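You operate a simulated robot arm through the tools that you are given. There is no shell and no other tool.

You run a simulated robot arm. Do the job below in one go: nothing can be reset, and whatever is moved stays where it is left.

Task
Put things in order on the top of the sorting bench. At the end: the black pad stands where the beige carton three stood; the purple coupling stands on top of the blue block; the red flask is on the grey bends tray; the white coupling stands on top of the yellow tin; the beige carton three stands where the red flask stood; whatever was shut is shut again. Leave all else as you found it, and nothing knocked over. Set down upright: red flask.
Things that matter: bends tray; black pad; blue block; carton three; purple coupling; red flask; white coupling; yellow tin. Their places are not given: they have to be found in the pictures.

The check looks at the end state, three seconds after you hand in, the way a careful person would. Anything else that was tipped, shoved, dropped, spilled or broken makes it a failure.

Robot
A 5-joint arm with a two-finger parallel gripper, fixed in place. Base frame: the origin is at the foot of the arm, x ahead of it, y to its left, z up; the work surface is at about z = 0. Lengths are in mm, angles in rad, forces in N, time in s.
With the tool pointing down near the work surface it reaches from about 260 to 680 mm from the base axis. Its first joint turns from -1.152 to 1.152 rad. The tool tilts only in the upright plane through the base axis and itself; it spins freely about its own axis. Payload 2.9 kg.
The TCP is the grasp point between the finger pads, 30 mm short of the fingertips. In the tool frame z runs along the fingers and y along their closing line. The gripper opens to 110 mm. The fingers are 20 mm wide and 10 mm thick; the gripper's body (48 by 112 mm) begins 55 mm behind the TCP.
Orientation is that of the tool frame in the base frame, as a unit quaternion [x, y, z, w]. With the fingers straight down and closing along the base's y, the tool's x points along the base's -x, its y along +y and its z along -z.

Tools
- The arm moves only by the tool drive_tool. Its argument "commands" is a list of rows, each a list of 7 numbers: the shift along the base's x, y, z in mm, then the turn, a rotation vector about the base's x, y, z in rad, then the opening, from 0 (shut) to 1 (fully open). In form: [[x, y, z, rx, ry, rz, claw], ...]. A call has 1 to 20 rows; each row shifts and turns the commanded pose from where the row before left it. Rows are played at 5 a second. More than 50 mm and 0.15 rad between two rows, or a gripper value outside its range, and nothing of the call is played. Where a pose cannot be reached the arm comes as near as it can. A force on the tool above 40 N (or 10 N above the force at the start of the call, whichever is more), or a blocked arm, ends the call early, and 0.2 s more pass. The fingers move at their own pace (about 108 mm/s each) and stop on an object; they squeeze with about 38 N. The grip force told is the motor's: it shows also when the fingers shut on nothing. Time passes only in rows, and 0.2 s behind the last, so rows that do not move let the fingers close. It gives the time, the measured TCP pose, the force on the tool (base axes), the opening and the grip force at its end, in the units of the frame above (readings bear some noise), with the torque about the TCP (base axes, N m) and any sound that the robot's microphone picked up.
- Cameras (640 x 400 px; columns grow to the right, rows downward): "scene" is fixed at [51.8, -481.6, 588.8]; the picture's right is [0.48, -0.88, 0.00], its down [-0.62, -0.34, -0.71] and it looks along [0.62, 0.34, -0.71] (base axes); focal length 228 px, centre (320, 200). "wrist" rides on the gripper at [72, 17, -103] in the tool frame; the picture's right is [-0.23, 0.97, 0.00], its down [-0.76, -0.18, -0.62] and it looks along [-0.61, -0.14, 0.78] (tool axes); focal length 222 px, centre (320, 200).
- get_image(camera): a new picture of that camera. No time passes.
- probe_pixels(camera, pixels): for up to 12 pixels [column, row] of the newest picture of that camera ("zoom" is the newest enlarged one), the place [x, y, z] in the base frame of the surface seen there, good to about 3 mm. No time passes.
- zoom(camera, box): a new picture of the part [left, top, right, bottom] of that camera's present view, enlarged. No time passes.
- sign_off(): hands the job in; it is judged then, once.

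Open the gripper and draw the arm clear of the work before you hand the job in, unless the task says otherwise.

The tools are called after "Request:" as a command line: name --pt "numbers of a row" for each row, then --argument value for the rest, lists and objects as JSON in quotes. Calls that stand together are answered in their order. drive_tool: Moves the arm, as the interface text tells. Its arguments: {"type":"object","properties":{"commands":{"type":"array"}},"required":["commands"]} The other tools are called the same way: get_image (camera) takes a picture; probe_pixels (camera, pixels) gives the place of the surface under pixels of a picture; zoom (camera, box) takes an enlarged picture of a part of a camera's view; sign_off () hands the job in.

At the start:

```text
time_s: 0.0
tool_pos: [402.3, -146.7, 303.2]
orientation: [0.001, 1.0, 0.0, 0.0]
force: [0.2, 0.2, 0.3]
ft_torque: [-0.01, 0.02, 0.02]
gripper_width: 110.1
grip_force: 0.1
```

scene: 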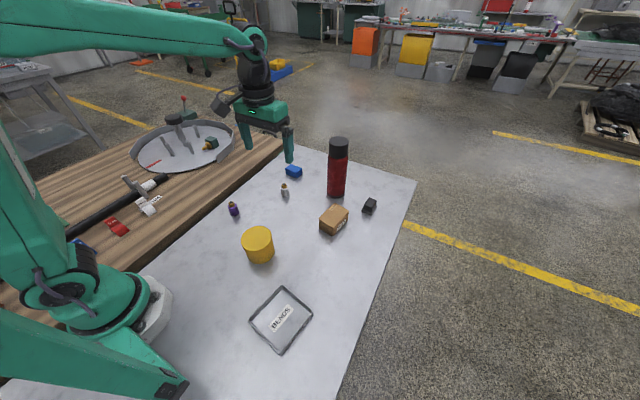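
wrist: 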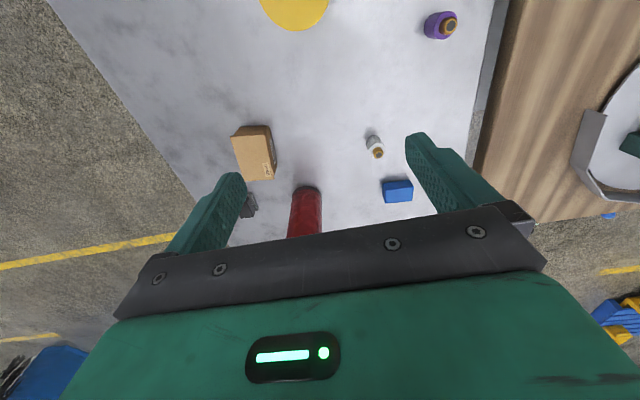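

The scene shows the red flask near (338,168), the carton at (333,219), the black pad at (369,205), the blue block at (294,171), the white coupling at (284,190), the purple coupling at (234,209), the yellow tin at (257,244) and the tray at (281,320). I'll zoom in on the scene and probe those places.

Request:
zoom --camera "scene" --box '[210, 120, 400, 240]'

Request:
zoom --camera "wrist" --box '[200, 0, 480, 240]'

Request:
probe_pixels --camera "scene" --pixels '[[338, 142], [337, 175], [337, 195], [329, 213], [340, 228], [369, 203], [293, 168], [294, 175], [284, 186], [233, 206], [257, 235], [281, 320]]'

Request:
probe_pixels --camera "wrist" --pixels '[[293, 10], [440, 25], [448, 24], [255, 150], [245, 130], [397, 185], [397, 196], [374, 142], [377, 153], [251, 206], [307, 190], [306, 220]]'

```text
3.33 times, centred on (305, 180) of scene
```

zoom: 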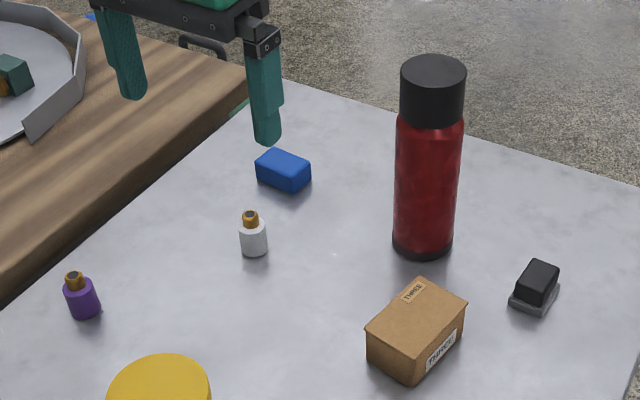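

```text
1.67 times, centred on (340, 120) of wrist
```

zoom: 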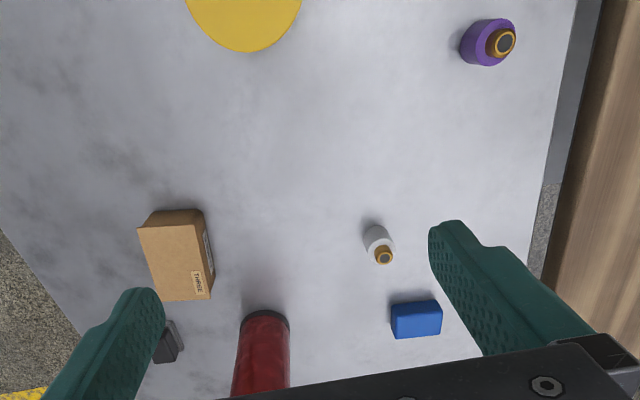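

```text
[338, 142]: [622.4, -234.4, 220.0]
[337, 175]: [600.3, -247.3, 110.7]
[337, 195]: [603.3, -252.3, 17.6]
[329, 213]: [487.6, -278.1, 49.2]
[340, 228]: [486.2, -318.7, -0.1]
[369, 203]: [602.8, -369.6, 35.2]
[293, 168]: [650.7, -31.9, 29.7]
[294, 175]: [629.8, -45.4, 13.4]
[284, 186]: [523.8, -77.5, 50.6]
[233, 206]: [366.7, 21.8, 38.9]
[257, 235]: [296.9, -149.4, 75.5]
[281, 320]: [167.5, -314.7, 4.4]
```

```text
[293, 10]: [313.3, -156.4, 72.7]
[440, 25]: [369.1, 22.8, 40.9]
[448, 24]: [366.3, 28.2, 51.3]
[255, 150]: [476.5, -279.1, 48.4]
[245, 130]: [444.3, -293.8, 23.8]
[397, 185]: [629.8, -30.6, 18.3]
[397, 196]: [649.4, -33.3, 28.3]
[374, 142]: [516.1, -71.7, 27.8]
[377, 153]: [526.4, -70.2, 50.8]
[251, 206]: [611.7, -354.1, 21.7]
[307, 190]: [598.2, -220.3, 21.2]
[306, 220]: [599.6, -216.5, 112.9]
```

The objects are located roughly, and the flask is tall (top near z 220). I'll zoom closer on each group to get exact outlines before touching anything.

Request:
zoom --camera "scene" --box '[304, 130, 384, 210]'

Request:
zoom --camera "scene" --box '[230, 270, 330, 370]'

Request:
zoom --camera "scene" --box '[310, 190, 390, 240]'

```text
5.00 times, centred on (344, 170) of scene
```

zoom: 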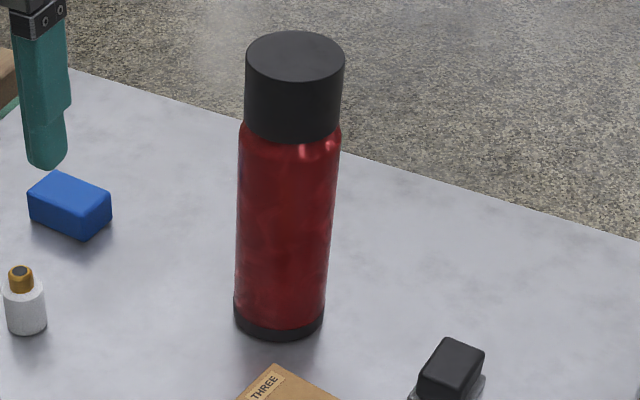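

```text
4.00 times, centred on (280, 320) of scene
```

zoom: 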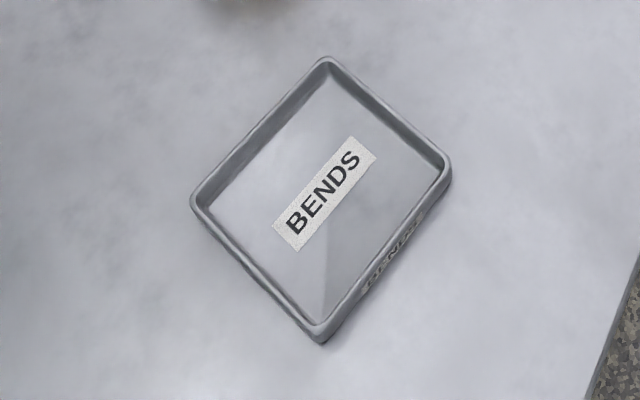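

```text
8.00 times, centred on (350, 215) of scene
```

zoom: 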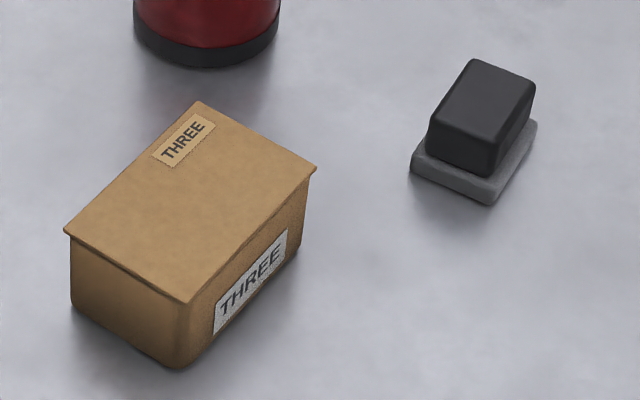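

The newest zoom shows the carton's top corners at (195,102), (315,168), (190,303), (67,232), plus the pad's black top and grey base. I'll probe these points.

Request:
probe_pixels --camera "zoom" --pixels '[[195, 106], [310, 170], [190, 299], [71, 234], [180, 360], [76, 303], [474, 64], [530, 84], [490, 168], [432, 140], [488, 200], [416, 165]]'

Request:
probe_pixels --camera "scene" --pixels '[[329, 139], [347, 139], [338, 156], [338, 159], [329, 180], [345, 180], [331, 195], [342, 195], [337, 190], [280, 270], [312, 309], [311, 320]]'

```text
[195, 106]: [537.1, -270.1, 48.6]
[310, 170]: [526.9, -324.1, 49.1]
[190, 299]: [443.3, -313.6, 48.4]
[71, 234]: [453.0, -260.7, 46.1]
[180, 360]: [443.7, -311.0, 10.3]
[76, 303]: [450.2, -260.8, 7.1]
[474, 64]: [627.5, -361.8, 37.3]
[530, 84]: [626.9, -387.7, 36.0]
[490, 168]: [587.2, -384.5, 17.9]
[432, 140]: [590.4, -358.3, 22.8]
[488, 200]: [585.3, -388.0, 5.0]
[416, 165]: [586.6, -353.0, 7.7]
```

```text
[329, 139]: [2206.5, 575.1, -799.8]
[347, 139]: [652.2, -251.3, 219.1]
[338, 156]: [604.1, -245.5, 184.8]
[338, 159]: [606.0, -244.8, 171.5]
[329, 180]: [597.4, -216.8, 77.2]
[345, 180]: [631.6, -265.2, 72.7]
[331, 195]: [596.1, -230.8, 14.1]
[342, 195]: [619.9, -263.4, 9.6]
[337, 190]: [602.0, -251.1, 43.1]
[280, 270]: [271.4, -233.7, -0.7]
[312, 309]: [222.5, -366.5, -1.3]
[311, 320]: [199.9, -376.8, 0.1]
```

Flask axis comes out around (630,-235), top at about z 220, diameter about 62; carton centre is about (490,-292), height 48. I'll move the open gripper above the flask at z≈300 (fingertips well above its top) to check reach.

Request:
drive_tool --pt "38 -14.7 0 0 0 0 1" --pt "38 -14.7 0 0 0 0 1" --pt "38 -14.7 0 0 0 0 1" --pt "38 -14.7 0 0 0 0 1" --pt "38 -14.7 0 0 0 0 1" --pt "38 -14.7 0 0 0 0 1" --pt "0 0 0 0 0 0 1" --pt "0 0 0 0 0 0 1"

Request:
get_image --camera "wrist"

Request:
get_image --camera "scene"

```text
time_s: 1.8
tool_pos: [586.9, -218.5, 290.8]
orientation: [0.0, 1.0, 0.0, 0.0]
force: [-0.1, -1.5, -0.6]
ft_torque: [0.01, -0.02, -0.03]
gripper_width: 110.0
grip_force: 0.0
out of reach, approached as far as the arm can: row 5, 6
```

```text
taken
```

wrist: 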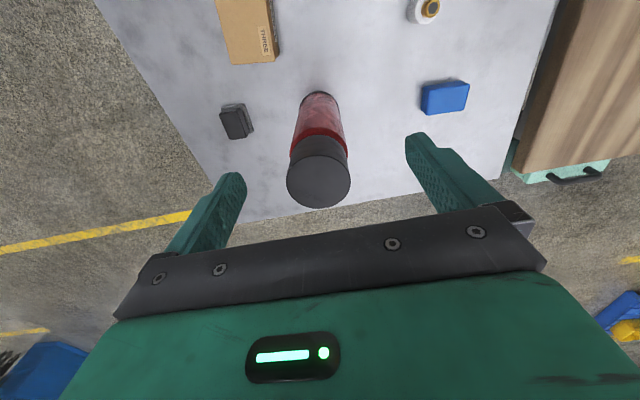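

```text
taken
```

scene: 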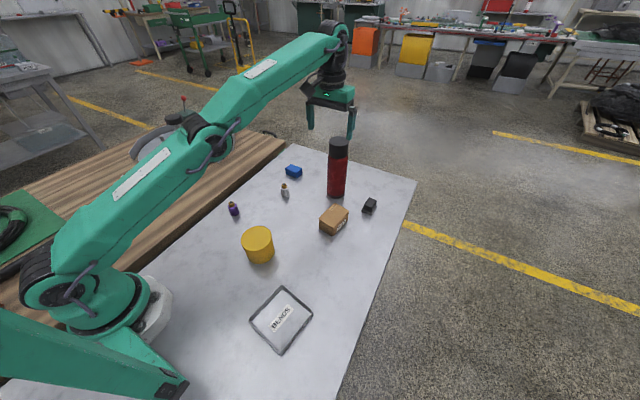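

The arm stopped at r≈626 mm, so a purely vertical tool is too short there; I'll need a slight outward tilt for the flask. The wrist view shows the flask cap at (319,180), and I'll probe it along with the other parts.

Request:
probe_pixels --camera "wrist" --pixels '[[319, 180], [291, 178], [347, 182], [319, 158], [319, 205], [318, 145], [319, 130], [321, 98], [304, 110], [338, 110], [237, 120], [247, 125]]'

Request:
zoom --camera "wrist" --box '[200, 0, 480, 210]'

Request:
probe_pixels --camera "scene" --pixels '[[339, 140], [339, 146], [332, 142], [346, 142], [338, 150], [337, 165], [337, 180], [337, 188], [336, 197], [291, 166], [300, 170], [295, 177]]'

```text
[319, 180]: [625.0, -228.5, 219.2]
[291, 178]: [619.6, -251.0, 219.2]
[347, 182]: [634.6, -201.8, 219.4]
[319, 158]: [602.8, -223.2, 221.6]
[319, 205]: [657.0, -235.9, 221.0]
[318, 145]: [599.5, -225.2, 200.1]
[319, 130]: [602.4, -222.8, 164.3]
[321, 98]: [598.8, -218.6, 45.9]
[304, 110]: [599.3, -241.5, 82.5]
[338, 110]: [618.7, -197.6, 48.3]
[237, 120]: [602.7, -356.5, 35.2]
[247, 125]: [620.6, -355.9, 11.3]
```

```text
1.90 times, centred on (340, 105) of wrist
```

zoom: 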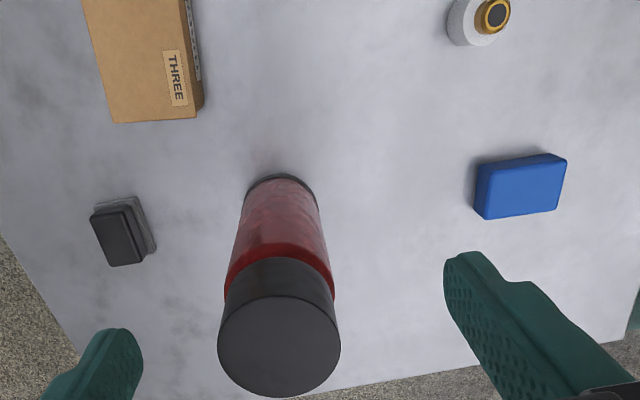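

```text
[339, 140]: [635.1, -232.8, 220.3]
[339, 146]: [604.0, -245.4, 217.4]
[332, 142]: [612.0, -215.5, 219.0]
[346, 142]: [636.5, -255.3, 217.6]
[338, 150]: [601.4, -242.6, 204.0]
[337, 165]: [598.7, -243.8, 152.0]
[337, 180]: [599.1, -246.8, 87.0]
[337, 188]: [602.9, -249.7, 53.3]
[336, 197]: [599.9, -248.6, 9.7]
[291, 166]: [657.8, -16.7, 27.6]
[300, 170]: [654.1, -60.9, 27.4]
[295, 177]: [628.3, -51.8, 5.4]
```

The flask axis is (630,-231), top z 220, about r=671, azimuth -0.35. I'll turn the tool to that azimuth and tilt it outward by 0.26 rad, staying above the flask.

Request:
drive_tool --pt "-10 5 10 0 0 -0.117 1" --pt "-10 0 0 0 0 -0.117 1" --pt "-10 0 0 0 0 -0.117 1" --pt "0 0 0 -0.0447 -0.122 0 1" --pt "0 0 0 -0.0447 -0.122 0 1" --pt "0 0 0 0 0 0 1" --pt "0 0 0 0 0 0 1"

```text
time_s: 3.4
tool_pos: [553.1, -212.0, 299.2]
orientation: [0.173, 0.976, -0.024, 0.128]
force: [-0.3, -0.5, 0.6]
ft_torque: [0.01, 0.01, -0.02]
gripper_width: 109.9
grip_force: 0.0
```

The tilt took well, with the tool axis at azimuth -0.36 and 0.26 rad outward. I'll move out over the flask axis at z≈290 next.

Request:
drive_tool --pt "26 -6.3 -2 0 0 0 1" --pt "26 -6.3 -2 0 0 0 1" --pt "25 -6.4 -3 0 0 0 1" --pt "0 0 0 0 0 0 1" --pt "0 0 0 0 0 0 1"

Request:
get_image --camera "wrist"

Request:
zoom --camera "scene" --box '[270, 60, 410, 220]'

```text
time_s: 4.6
tool_pos: [629.2, -231.0, 291.9]
orientation: [0.173, 0.976, -0.022, 0.127]
force: [-0.5, 0.0, 0.2]
ft_torque: [0.04, 0.0, -0.03]
gripper_width: 109.9
grip_force: 0.0
```

```text
taken
```

wrist: 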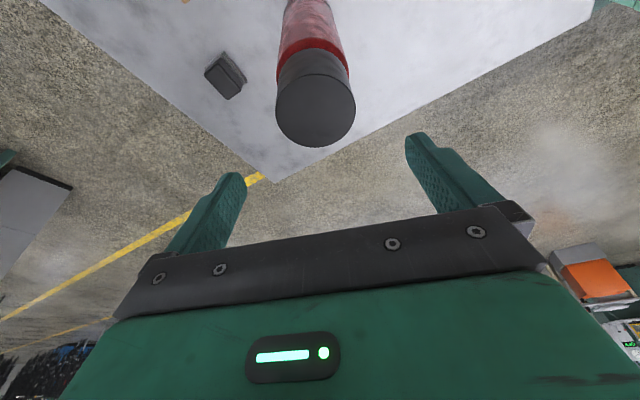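

```text
2.50 times, centred on (340, 140) of scene
```

zoom: 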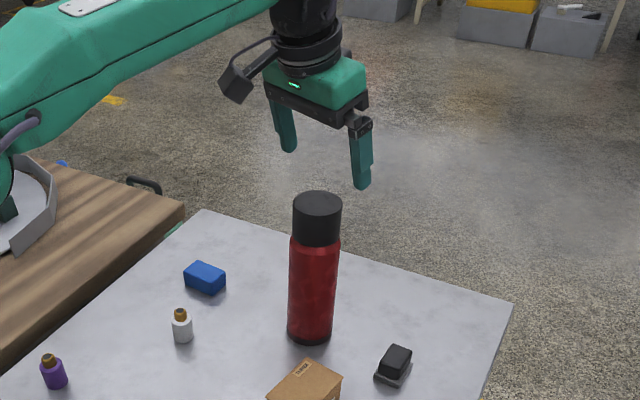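

The reach is fine here at (629,-231,292). I'll probe the cap once more from this wrist view (cap at (316,111)) to confirm the axis before descending.

Request:
probe_pixels --camera "wrist" --pixels '[[316, 111], [278, 107], [354, 115], [318, 77], [314, 144], [316, 60], [317, 40], [318, 20]]'

```text
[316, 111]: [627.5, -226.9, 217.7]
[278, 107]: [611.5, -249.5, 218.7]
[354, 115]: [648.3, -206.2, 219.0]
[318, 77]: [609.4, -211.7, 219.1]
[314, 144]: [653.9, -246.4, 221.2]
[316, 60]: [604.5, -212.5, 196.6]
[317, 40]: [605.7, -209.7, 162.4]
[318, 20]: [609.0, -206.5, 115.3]
```

The cap centre averages (630.5,-229). I'll descend to z≈180, straddling the flask with the gripper still open.

Request:
drive_tool --pt "1 1.3 -20 0 0 0 1" --pt "0 0 -20 0 0 0 1" --pt "0 0 -20 0 0 0 1" --pt "0 0 -20 0 0 0 1" --pt "0 0 -20 0 0 0 1" --pt "0 0 -12 0 0 0 1" --pt "0 0 0 0 0 0 1"

Request:
get_image --camera "wrist"

Request:
zoom --camera "scene" --box '[270, 80, 410, 220]'

```text
time_s: 6.2
tool_pos: [629.0, -229.5, 181.6]
orientation: [0.173, 0.976, -0.023, 0.128]
force: [0.8, 0.5, 0.6]
ft_torque: [0.0, -0.01, 0.0]
gripper_width: 110.1
grip_force: 0.2
```

```text
taken
```

wrist: 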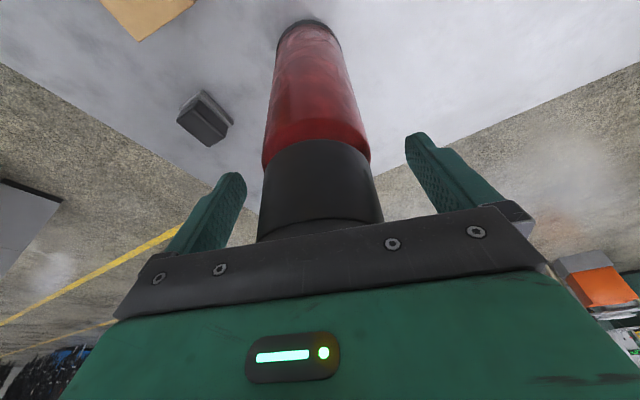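

```text
2.86 times, centred on (340, 150) of scene
```

zoom: 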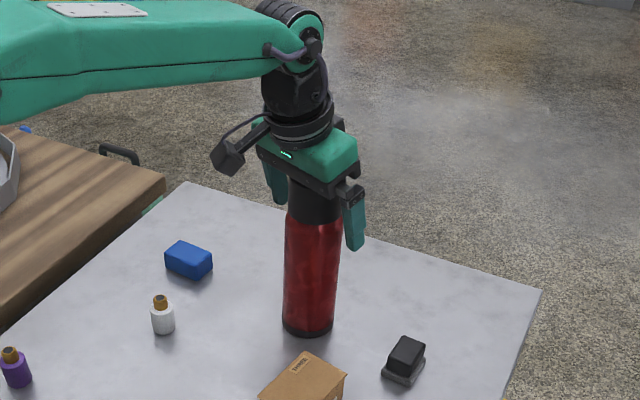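

The fingers straddle the cap and upper body, with the cap at x 258–383 in the wrist view. I'll close part-way to about 75 mm and check the centring.

Request:
drive_tool --pt "1 0 0 0 0 0 0.69" --pt "0 0 0 0 0 0 0.69" --pt "0 0 0 0 0 0 0.69"

Request:
get_image --camera "wrist"

```text
time_s: 7.0
tool_pos: [631.5, -229.4, 181.3]
orientation: [0.173, 0.976, -0.022, 0.128]
force: [0.0, 0.3, -0.3]
ft_torque: [-0.01, 0.01, 0.0]
gripper_width: 75.9
grip_force: 0.1
```

```text
taken
```

wrist: 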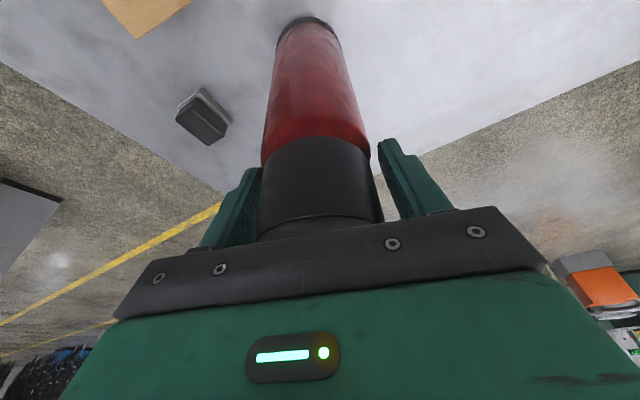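

The flask sits maybe 2 mm towards the left finger, so I'll shift slightly along the closing line and then close the fingers fully.

Request:
drive_tool --pt "-0.6 -1.5 0 0 0 0 0.66" --pt "0 0 0 0 0 0 0.62" --pt "0 0 0 0 0 0 0.58" --pt "0 0 0 0 0 0 0.5" --pt "0 0 0 0 0 0 0.5"

```text
time_s: 8.2
tool_pos: [631.8, -231.3, 182.1]
orientation: [0.173, 0.976, -0.023, 0.128]
force: [0.5, 0.9, 1.3]
ft_torque: [-0.05, 0.03, -0.02]
gripper_width: 66.6
grip_force: 38.0
```

Gripped at 66.6 mm width with 38 N. I'll lift slowly by 80 mm.

Request:
drive_tool --pt "0 0 5 0 0 0 0.4" --pt "0 0 10 0 0 0 0.4" --pt "0 0 15 0 0 0 0.4" --pt "0 0 15 0 0 0 0.4" --pt "0 0 15 0 0 0 0.4" --pt "0 0 15 0 0 0 0.4" --pt "0 0 10 0 0 0 0.4" --pt "0 0 0 0 0 0 0.4"

Request:
get_image --camera "scene"

Request:
get_image --camera "wrist"

```text
time_s: 10.0
tool_pos: [632.0, -231.2, 266.4]
orientation: [0.173, 0.976, -0.022, 0.128]
force: [0.2, 0.9, -4.9]
ft_torque: [0.03, 0.0, -0.04]
gripper_width: 66.8
grip_force: 37.8
```

```text
taken
```

scene: 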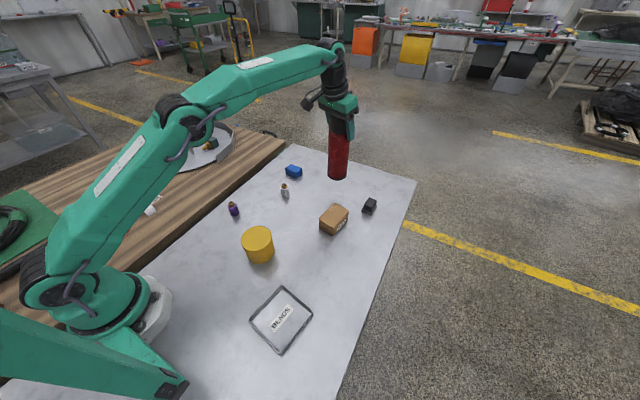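

```text
taken
```

wrist: 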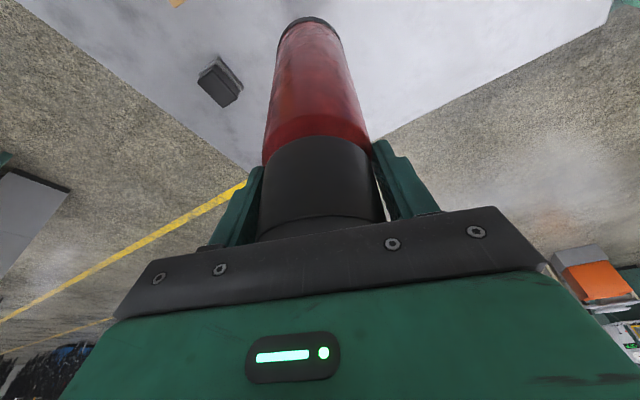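

The flask hangs upright, its bottom at z≈85, and it weighs about 5 N. Before carrying it, I'll probe the tray rim corners (281,286), (312,311), (280,353), (249,321) and its floor.

Request:
zoom --camera "scene" --box '[240, 280, 320, 360]'

Request:
probe_pixels --camera "scene" --pixels '[[281, 286], [311, 311], [280, 352], [249, 321], [281, 320], [281, 294], [303, 312], [280, 344], [258, 320], [296, 300], [265, 303], [264, 337]]'

```text
5.00 times, centred on (280, 320) of scene
```

zoom: 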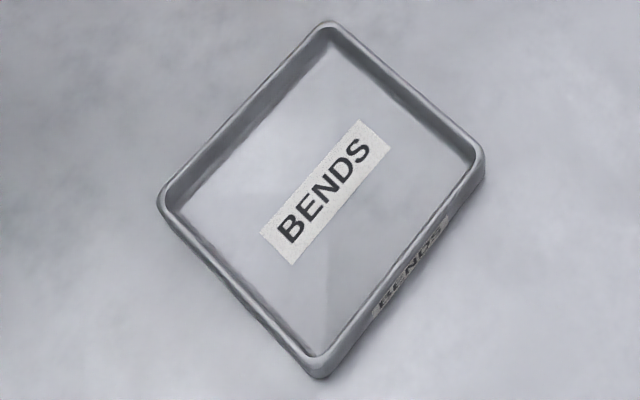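

```text
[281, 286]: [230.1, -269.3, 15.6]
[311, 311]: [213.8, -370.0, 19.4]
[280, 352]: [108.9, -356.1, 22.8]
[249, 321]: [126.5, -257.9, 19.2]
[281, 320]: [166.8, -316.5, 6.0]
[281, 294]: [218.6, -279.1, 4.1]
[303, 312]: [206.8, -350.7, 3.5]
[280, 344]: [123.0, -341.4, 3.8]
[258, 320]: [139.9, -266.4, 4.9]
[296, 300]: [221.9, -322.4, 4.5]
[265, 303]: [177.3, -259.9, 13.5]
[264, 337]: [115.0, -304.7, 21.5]
```

The tray centre is about (171,-311), floor z≈4 and rim about 20. I'll swing the flask around in an arc, turning the tool with the base azimuth so the flask stays upright. First half now.

Request:
drive_tool --pt "-26.06 -18.26 10 0 0 -0.03983 0.4" --pt "-26.47 -16.56 10 0 0 -0.03983 0.4" --pt "-26.81 -14.84 0 0 0 -0.03983 0.4" --pt "-27.05 -13.16 0 0 0 -0.03983 0.4" --pt "-27.2 -11.46 0 0 0 -0.03983 0.4" --pt "-27.24 -9.78 0 0 0 -0.03983 0.4" --pt "-27.21 -8.1 0 0 0 -0.03983 0.4" --pt "-27.08 -6.46 0 0 0 -0.03983 0.4" --pt "-26.88 -4.83 0 0 0 -0.03983 0.4" --pt "-26.58 -3.22 0 0 0 -0.03983 0.4"

Request:
get_image --camera "scene"

```text
time_s: 12.2
tool_pos: [362.8, -339.0, 284.8]
orientation: [0.363, 0.923, -0.047, 0.12]
force: [-0.4, 0.0, -4.1]
ft_torque: [-0.01, -0.04, 0.02]
gripper_width: 66.5
grip_force: 38.1
```

```text
taken
```

scene: 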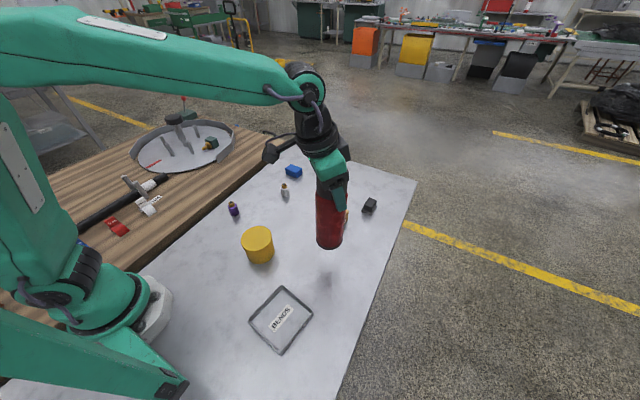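

The flask is at (363,-339), still upright and held firmly. I'll play the second half of the arc to the tray centre.

Request:
drive_tool --pt "-26.2 -1.68 0 0 0 -0.03983 0.4" --pt "-25.73 -0.13 0 0 0 -0.03983 0.4" --pt "-25.2 1.36 0 0 0 -0.03983 0.4" --pt "-24.57 2.79 0 0 0 -0.03983 0.4" --pt "-23.87 4.21 0 0 0 -0.03983 0.4" --pt "-23.11 5.55 0 0 0 -0.03983 0.4" --pt "-22.27 6.83 0 0 0 -0.03983 0.4" --pt "-21.38 8.07 0 0 0 -0.03983 0.4" --pt "0 0 0 0 0 0 0.4" --pt "0 0 0 0 0 0 0.4"

Request:
get_image --camera "scene"

Request:
get_image --camera "wrist"

```text
time_s: 14.4
tool_pos: [171.5, -309.8, 285.4]
orientation: [0.505, 0.853, -0.066, 0.112]
force: [-0.1, 0.0, -4.8]
ft_torque: [-0.01, -0.01, 0.01]
gripper_width: 66.4
grip_force: 37.8
```

```text
taken
```

scene: 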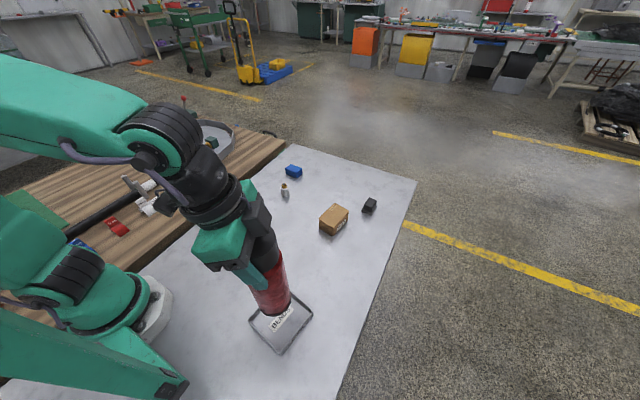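

```text
taken
```

wrist: 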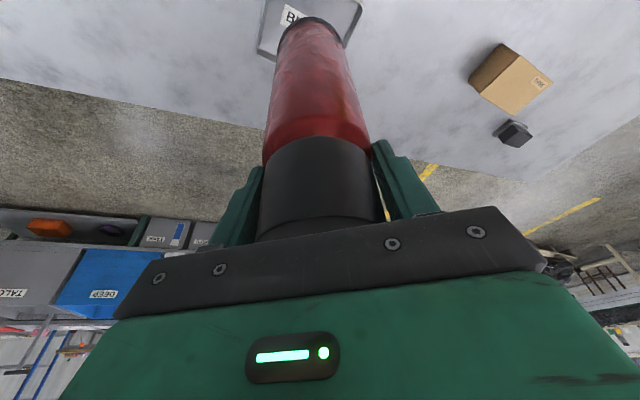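

Over the tray at (171.5,-309.8) with the flask bottom around z≈104. I'll lower it by 80 mm first and look.

Request:
drive_tool --pt "0 -1 -20 0 0 0 0.4" --pt "0 0 -20 0 0 0 0.4" --pt "0 0 -20 0 0 0 0.4" --pt "0 0 -16 0 0 0 0.4" --pt "0 0 0 0 0 0 0.4"

Request:
get_image --camera "scene"

Request:
zoom --camera "scene" --box '[220, 240, 340, 360]'

Request:
get_image --camera "wrist"

```text
time_s: 15.6
tool_pos: [171.2, -311.6, 209.2]
orientation: [0.504, 0.854, -0.067, 0.11]
force: [0.0, -0.4, -4.2]
ft_torque: [-0.01, -0.01, 0.0]
gripper_width: 66.5
grip_force: 37.9
```

```text
taken
```

scene: 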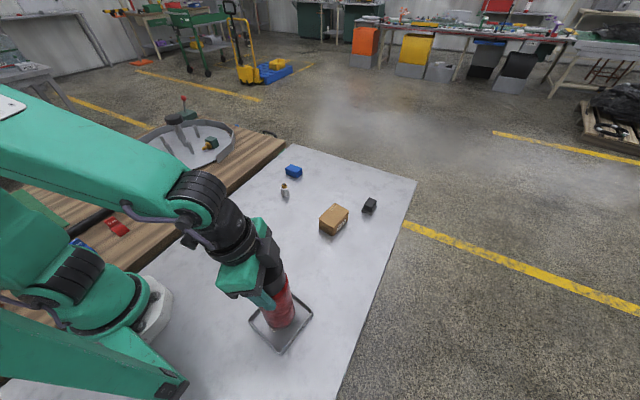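

```text
3.33 times, centred on (280, 300) of scene
```

zoom: 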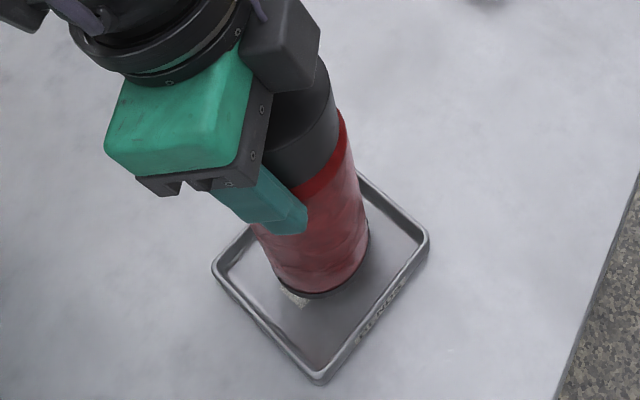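

```text
taken
```

wrist: 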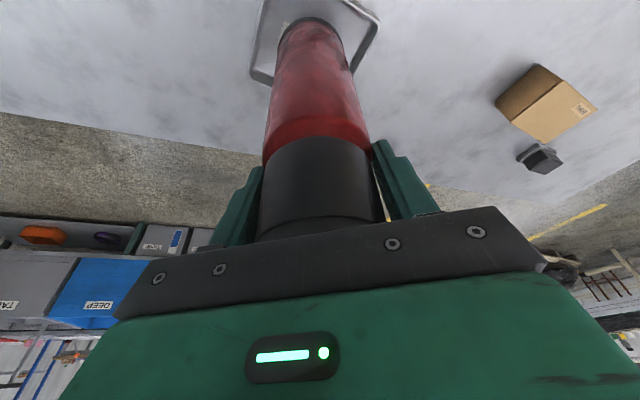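

The flask bottom is about 22 mm above the tray floor. I'll probe its lower edge at about (277,326) to confirm it's centred over the tray.

Request:
probe_pixels --camera "scene" --pixels '[[277, 325], [277, 327], [262, 320], [289, 317], [275, 310], [280, 340], [300, 318], [256, 322]]'

Request:
probe_pixels --camera "wrist" --pixels '[[312, 25], [285, 42], [342, 42], [313, 60], [313, 100], [265, 72], [367, 40]]'

```text
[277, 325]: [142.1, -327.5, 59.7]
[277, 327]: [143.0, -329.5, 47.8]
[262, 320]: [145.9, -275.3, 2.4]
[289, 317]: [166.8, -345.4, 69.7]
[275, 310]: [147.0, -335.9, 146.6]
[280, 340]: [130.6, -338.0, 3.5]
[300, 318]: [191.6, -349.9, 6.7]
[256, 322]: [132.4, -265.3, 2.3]
```

```text
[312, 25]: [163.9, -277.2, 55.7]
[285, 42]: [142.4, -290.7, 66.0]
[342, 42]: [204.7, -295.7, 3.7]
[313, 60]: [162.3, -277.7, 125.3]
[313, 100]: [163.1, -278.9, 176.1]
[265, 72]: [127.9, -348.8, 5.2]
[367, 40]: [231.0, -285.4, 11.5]
```

The flask side runs vertical (x 163, y -277 to -279 from z 56 to 176) and is centred over the tray. I'll lower gently in small steps until it touches the floor.

Request:
drive_tool --pt "0 0 -8 0 0 0 0.4" --pt "0 0 -6 0 0 0 0.4" --pt "0 0 -3 0 0 0 0.4" --pt "0 0 -2 0 0 0 0.4" --pt "0 0 0 0 0 0 0.4"

```text
time_s: 16.8
tool_pos: [171.5, -310.7, 191.5]
orientation: [0.504, 0.854, -0.067, 0.111]
force: [-0.1, 0.0, -4.3]
ft_torque: [0.0, 0.02, -0.01]
gripper_width: 66.4
grip_force: 38.4
```

No contact yet at z=191.5. I'll keep lowering in 1.5 mm steps.

Request:
drive_tool --pt "0 0 -1.5 0 0 0 0.4" --pt "0 0 -1.5 0 0 0 0.4" --pt "0 0 0 0 0 0 0.4"

```text
time_s: 17.6
tool_pos: [170.1, -311.4, 188.5]
orientation: [0.504, 0.854, -0.066, 0.112]
force: [0.5, -0.5, -3.8]
ft_torque: [-0.02, 0.0, 0.03]
gripper_width: 66.2
grip_force: 38.0
```

At z=188.5 the reading is still the flask's own weight. I'll take two more small steps.

Request:
drive_tool --pt "0 0 -1.5 0 0 0 0.4" --pt "0 0 -1 0 0 0 0.4" --pt "0 0 0 0 0 0 0.4"

```text
time_s: 18.4
tool_pos: [169.7, -312.4, 184.3]
orientation: [0.504, 0.854, -0.066, 0.111]
force: [-0.8, -0.2, -3.5]
ft_torque: [0.04, 0.04, 0.0]
gripper_width: 66.6
grip_force: 37.8
```

The force is still about -4 N, so no contact yet. Going on by 1 mm steps.

Request:
drive_tool --pt "0 0 -1 0 0 0 0.4" --pt "0 0 0 0 0 0 0.4"

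Request:
zoom --camera "scene" --box '[230, 280, 330, 360]'

```text
time_s: 19.0
tool_pos: [170.7, -312.3, 184.5]
orientation: [0.504, 0.854, -0.066, 0.112]
force: [-0.7, 5.5, 13.9]
ft_torque: [0.68, 0.66, -0.15]
gripper_width: 66.4
grip_force: 37.9
```

```text
5.00 times, centred on (280, 320) of scene
```

zoom: 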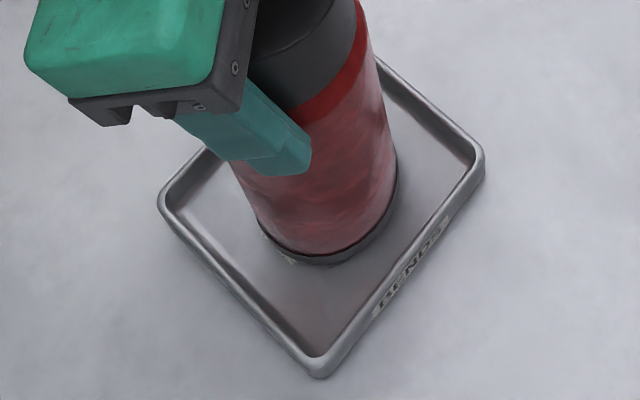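

Contact: the force went to +14 N and the flask base sits inside the tray walls. I'll relieve the push slightly and open the fingers.

Request:
drive_tool --pt "0 0 0.8 0 0 0 0.4" --pt "0 0 0 0 0 0 0.4"

```text
time_s: 19.6
tool_pos: [170.2, -312.1, 183.7]
orientation: [0.504, 0.854, -0.066, 0.112]
force: [0.1, -1.1, -1.2]
ft_torque: [-0.35, -0.02, 0.04]
gripper_width: 66.4
grip_force: 38.2
```

The load is nearly all on the tray now (-1.2 N). I'll open the fingers in stages.

Request:
drive_tool --pt "0 0 0 0 0 0 0.61" --pt "0 0 0 0 0 0 0.65" --pt "0 0 0 0 0 0 0.75" --pt "0 0 0 0 0 0 0.9" --pt "0 0 0 0 0 0 1" --pt "0 0 0 0 0 0 1"

Request:
get_image --camera "wrist"

Request:
get_image --camera "scene"

```text
time_s: 21.0
tool_pos: [170.7, -311.0, 185.6]
orientation: [0.504, 0.854, -0.066, 0.112]
force: [-0.3, 0.0, 0.1]
ft_torque: [-0.01, 0.01, -0.01]
gripper_width: 110.0
grip_force: 0.0
```

```text
taken
```

wrist: 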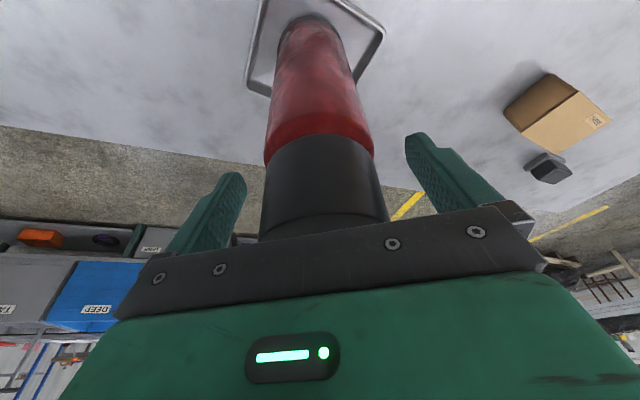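

```text
taken
```

scene: 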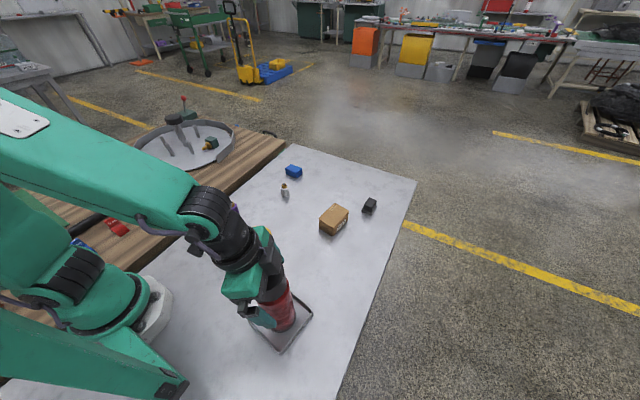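

The flask stands free in the tray. I'll withdraw straight up until the fingertips clear its top.

Request:
drive_tool --pt "0 0 10 0 0 0 1" --pt "0 0 20 0 0 0 1" --pt "0 0 30 0 0 0 1" --pt "0 0 30 0 0 0 1" --pt "0 0 30 0 0 0 1" --pt "0 0 0 0 0 0 1"

Request:
get_image --camera "wrist"

Request:
get_image --camera "scene"

```text
time_s: 22.4
tool_pos: [171.5, -312.3, 306.5]
orientation: [0.504, 0.854, -0.065, 0.112]
force: [0.7, 0.3, 0.4]
ft_torque: [-0.01, 0.04, -0.04]
gripper_width: 109.8
grip_force: 0.0
```

```text
taken
```

wrist: 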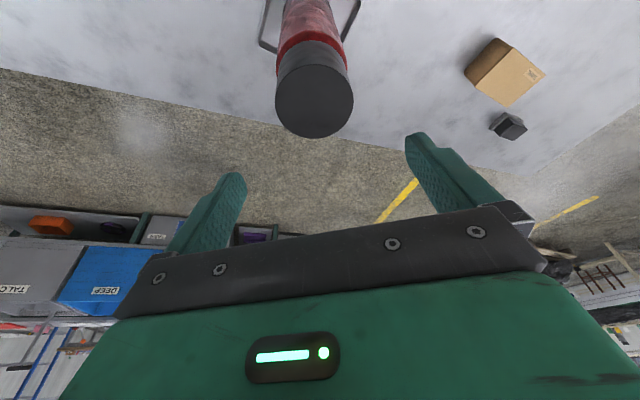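

```text
taken
```

scene: 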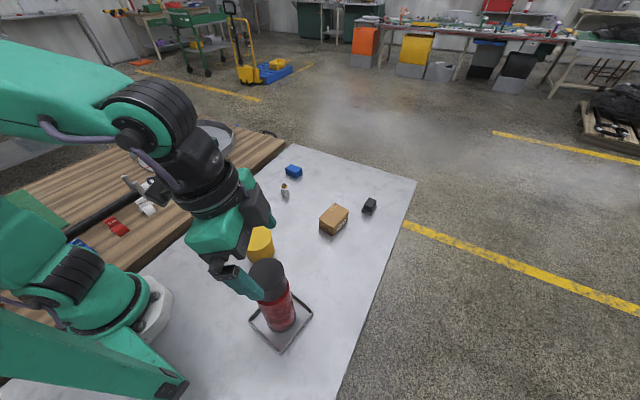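

The fingertips clear the flask top by about 50 mm. I'll untilt the tool to vertical, then travel over to above the carton while turning the tool yaw to match it (about -0.115).

Request:
drive_tool --pt "0 0 5 0.114 0.0626 0 1" --pt "0 0 5 0.114 0.0626 0 1" --pt "35 2 0 0 0 0.0953 1" --pt "35 2 0 0 0 0.0953 1" --pt "35 2 0 0 0 0.0953 1" --pt "35 2 0 0 0 0.0953 1" --pt "35 2 0 0 0 0.0953 1" --pt "35 2 0 0 0 0.0953 1" --pt "30 2 -20 0 0 0.0953 1" --pt "30 2 -20 0 0 0.0953 1" --pt "0 0 -20 0 0 0.0953 1" --pt "0 0 -20 0 0 0.0953 1" --pt "0 0 0 0 0 0 1"

Request:
get_image --camera "wrist"

Request:
get_image --camera "scene"

```text
time_s: 25.2
tool_pos: [440.9, -296.2, 235.8]
orientation: [0.057, 0.998, 0.0, 0.0]
force: [-0.2, 0.3, -0.7]
ft_torque: [0.01, -0.02, 0.0]
gripper_width: 110.0
grip_force: 0.1
```

```text
taken
```

wrist: 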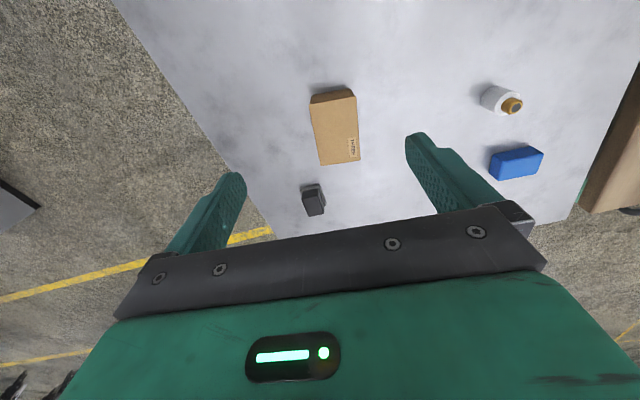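

```text
taken
```

scene: 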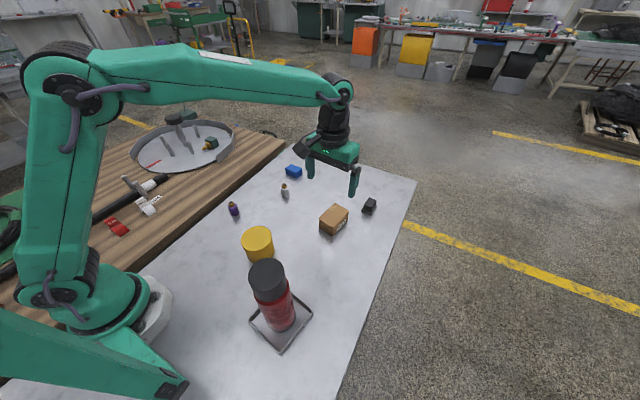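

The flask stands upright in the tray, and the tool is vertical at yaw -0.115. I'll probe the carton's top corners in the wrist view at (312,102), (354,90), (320,163), (359,161) and the pad.

Request:
zoom --camera "wrist" --box '[270, 60, 410, 230]'

Request:
probe_pixels --camera "wrist" --pixels '[[313, 103], [354, 97], [321, 163], [358, 160], [337, 130], [315, 90], [350, 86], [312, 205], [315, 186], [324, 192], [302, 195], [314, 214]]'

```text
2.35 times, centred on (340, 145) of wrist
```

zoom: 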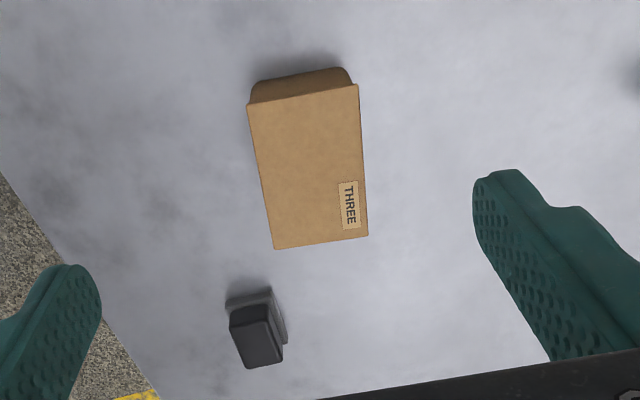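

```text
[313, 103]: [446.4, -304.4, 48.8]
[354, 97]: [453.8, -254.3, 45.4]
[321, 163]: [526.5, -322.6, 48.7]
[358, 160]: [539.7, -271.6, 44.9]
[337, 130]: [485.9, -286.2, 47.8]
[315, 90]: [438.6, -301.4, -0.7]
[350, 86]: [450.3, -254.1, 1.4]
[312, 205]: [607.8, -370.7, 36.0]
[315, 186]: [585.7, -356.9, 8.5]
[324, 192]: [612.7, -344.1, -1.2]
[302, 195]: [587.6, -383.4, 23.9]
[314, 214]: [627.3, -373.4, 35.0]
```

The carton centre averages (491,-290) with yaw about -0.17 and height 48. I'll line up 10 mm nearer the base than its centre and descend so the fingertips are level with the top.

Request:
drive_tool --pt "20 4 -15 0 0 -0.055 1" --pt "20.6 3.7 -20 0 0 0 1" --pt "0 0 -30 0 0 0 1" --pt "0 0 -30 0 0 0 1" --pt "0 0 -25 0 0 0 1" --pt "0 0 -20 0 0 0 1" --pt "0 0 0 0 0 0 1"

Request:
get_image --camera "wrist"

Request:
get_image --camera "scene"

Request:
zoom --camera "scene" --box '[280, 130, 400, 250]'

```text
time_s: 26.8
tool_pos: [481.5, -288.4, 94.5]
orientation: [0.084, 0.996, 0.0, 0.0]
force: [-0.1, 0.0, 0.2]
ft_torque: [0.02, -0.01, 0.02]
gripper_width: 110.0
grip_force: 0.1
```

```text
taken
```

wrist: 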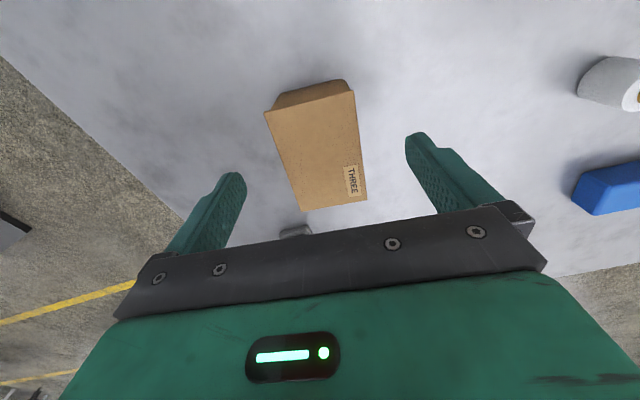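

```text
taken
```

scene: 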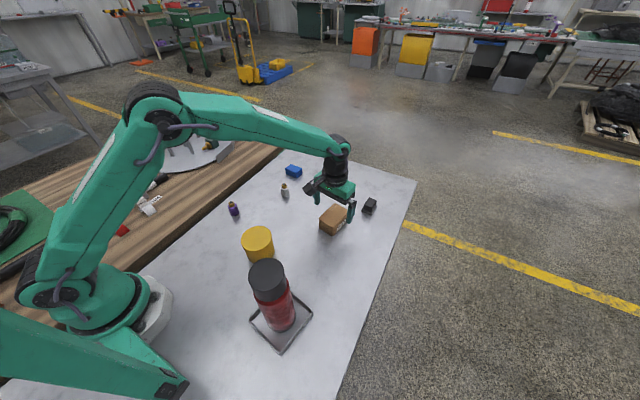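

```text
3.33 times, centred on (340, 190) of scene
```

zoom: 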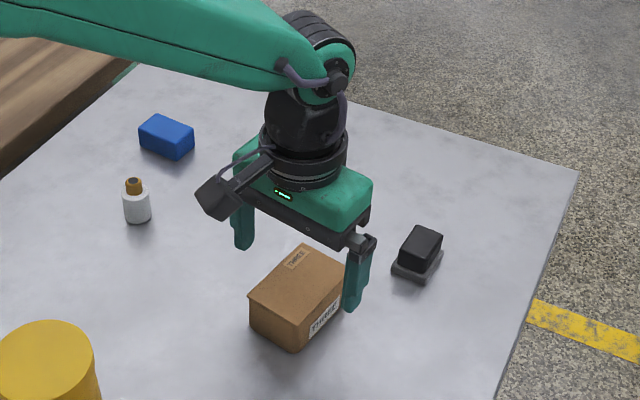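

The fingers are hovering on both sides of the carton, tips at z≈64. I'll probe the carton corners again from this close view to fix its yaw.

Request:
zoom --camera "wrist" --box '[230, 60, 410, 220]'

Request:
probe_pixels --camera "wrist" --pixels '[[267, 113], [353, 92], [301, 208], [366, 198], [310, 102], [284, 160], [359, 145], [333, 203]]'

```text
2.50 times, centred on (320, 140) of wrist
```

zoom: 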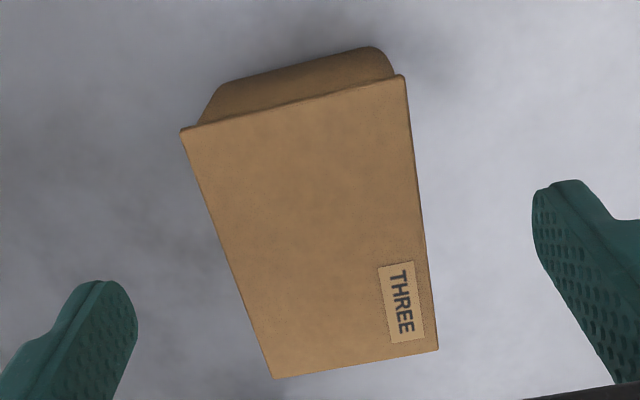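

```text
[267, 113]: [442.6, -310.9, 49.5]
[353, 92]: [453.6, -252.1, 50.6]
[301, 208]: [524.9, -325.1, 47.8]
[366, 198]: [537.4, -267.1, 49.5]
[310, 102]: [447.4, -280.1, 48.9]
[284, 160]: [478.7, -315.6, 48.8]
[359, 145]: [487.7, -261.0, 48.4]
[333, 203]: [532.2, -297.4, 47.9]
```

The carton's centre is (489.6,-288.8), yaw -0.18, 85×59 mm. I'll descend alongside it to TCP z≈36 (fingertips at about 6 mm).

Request:
drive_tool --pt "-1.5 1.2 -15 0 0 -0.012 1" --pt "0 0 -15 0 0 0 1" --pt "0 0 -12 0 0 0 1" --pt "0 0 -10 0 0 0 1" --pt "0 0 -6 0 0 0 1" --pt "0 0 0 0 0 0 1"

Request:
get_image --camera "wrist"

```text
time_s: 28.2
tool_pos: [481.0, -286.6, 36.4]
orientation: [0.091, 0.996, -0.001, 0.0]
force: [-0.6, -0.6, -0.3]
ft_torque: [0.0, 0.02, -0.03]
gripper_width: 110.0
grip_force: 0.0
```

```text
taken
```

wrist: 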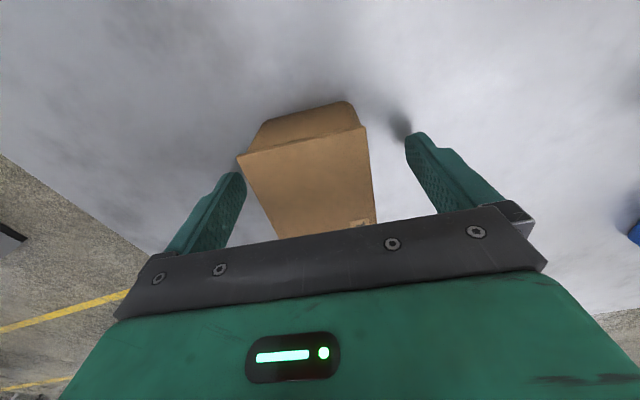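

The fingers flank the carton evenly at z=36. I'll close on it gently.

Request:
drive_tool --pt "0 0 0 0 0 0 0.75" --pt "0 0 0 0 0 0 0.62" --pt "0 0 0 0 0 0 0.56" --pt "0 0 0 0 0 0 0.5" --pt "0 0 0 0 0 0 0.4" --pt "0 0 0 0 0 0 0.4"

Request:
zoom --camera "scene" --box '[280, 130, 400, 250]'

```text
time_s: 29.6
tool_pos: [480.1, -287.7, 36.0]
orientation: [0.09, 0.996, -0.001, 0.0]
force: [-0.2, 0.5, 0.2]
ft_torque: [0.0, -0.04, 0.0]
gripper_width: 59.2
grip_force: 38.3
```

```text
3.33 times, centred on (340, 190) of scene
```

zoom: 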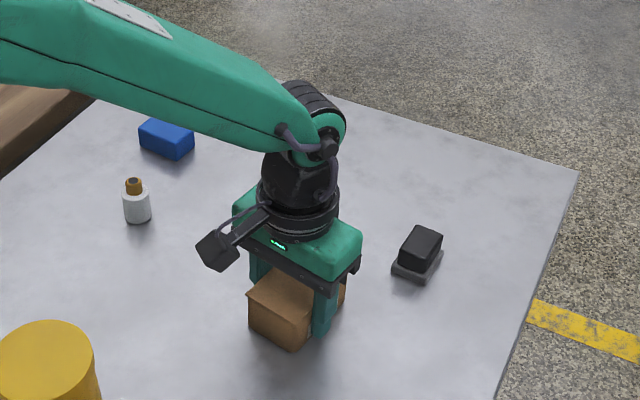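

Gripped at 59.2 mm. I'll lift 45 mm slowly and check the carton holds together.

Request:
drive_tool --pt "0 0 4 0 0 0 0.4" --pt "0 0 8 0 0 0 0.4" --pt "0 0 10 0 0 0 0.4" --pt "0 0 12 0 0 0 0.4" --pt "0 0 10 0 0 0 0.4" --pt "0 0 0 0 0 0 0.4"

Request:
zoom --camera "scene" --box '[280, 130, 400, 250]'

Request:
get_image --camera "wrist"

```text
time_s: 31.0
tool_pos: [479.7, -287.4, 80.9]
orientation: [0.091, 0.996, 0.0, -0.001]
force: [-0.1, 0.2, 0.3]
ft_torque: [0.03, -0.02, 0.01]
gripper_width: 59.1
grip_force: 37.7
```

```text
3.33 times, centred on (340, 190) of scene
```

zoom: 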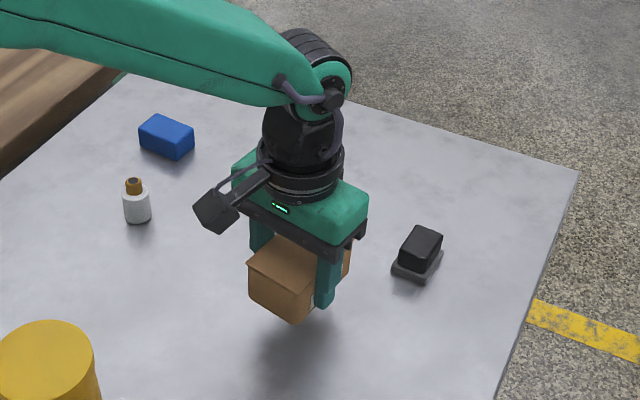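

```text
taken
```

wrist: 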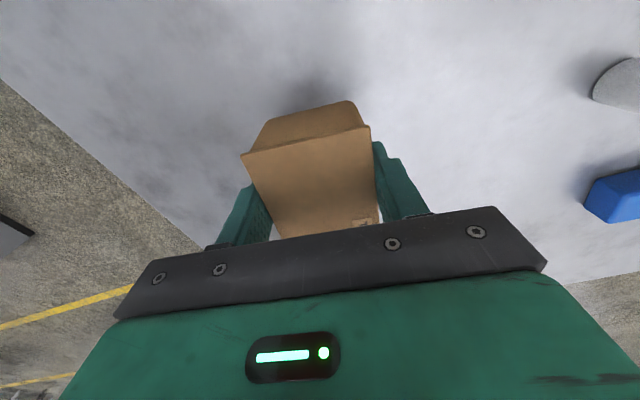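

The carton lifted cleanly, bottom at z≈45. I'll carry it to the flask's old place, with TCP target (620.8,-228.5).

Request:
drive_tool --pt "35.2 14.7 0 0 0 0 0.4" --pt "35.2 14.7 0 0 0 0 0.4" --pt "35.2 14.7 0 0 0 0 0.4" --pt "35.2 14.7 0 0 0 0 0.4" --pt "0 0 0 0 0 0 0.4" --pt "0 0 0 0 0 0 0.4"

Request:
zoom --camera "scene" --box '[270, 110, 410, 250]'

```text
time_s: 32.4
tool_pos: [619.8, -227.7, 83.1]
orientation: [0.091, 0.996, 0.0, -0.001]
force: [-0.5, 0.5, 0.2]
ft_torque: [0.03, -0.03, -0.01]
gripper_width: 59.1
grip_force: 38.1
```

```text
2.86 times, centred on (340, 180) of scene
```

zoom: 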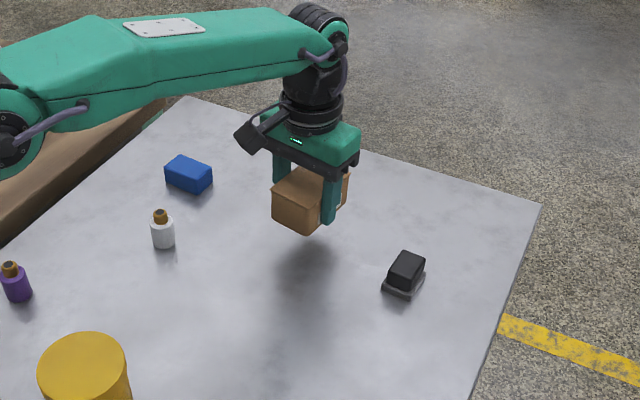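

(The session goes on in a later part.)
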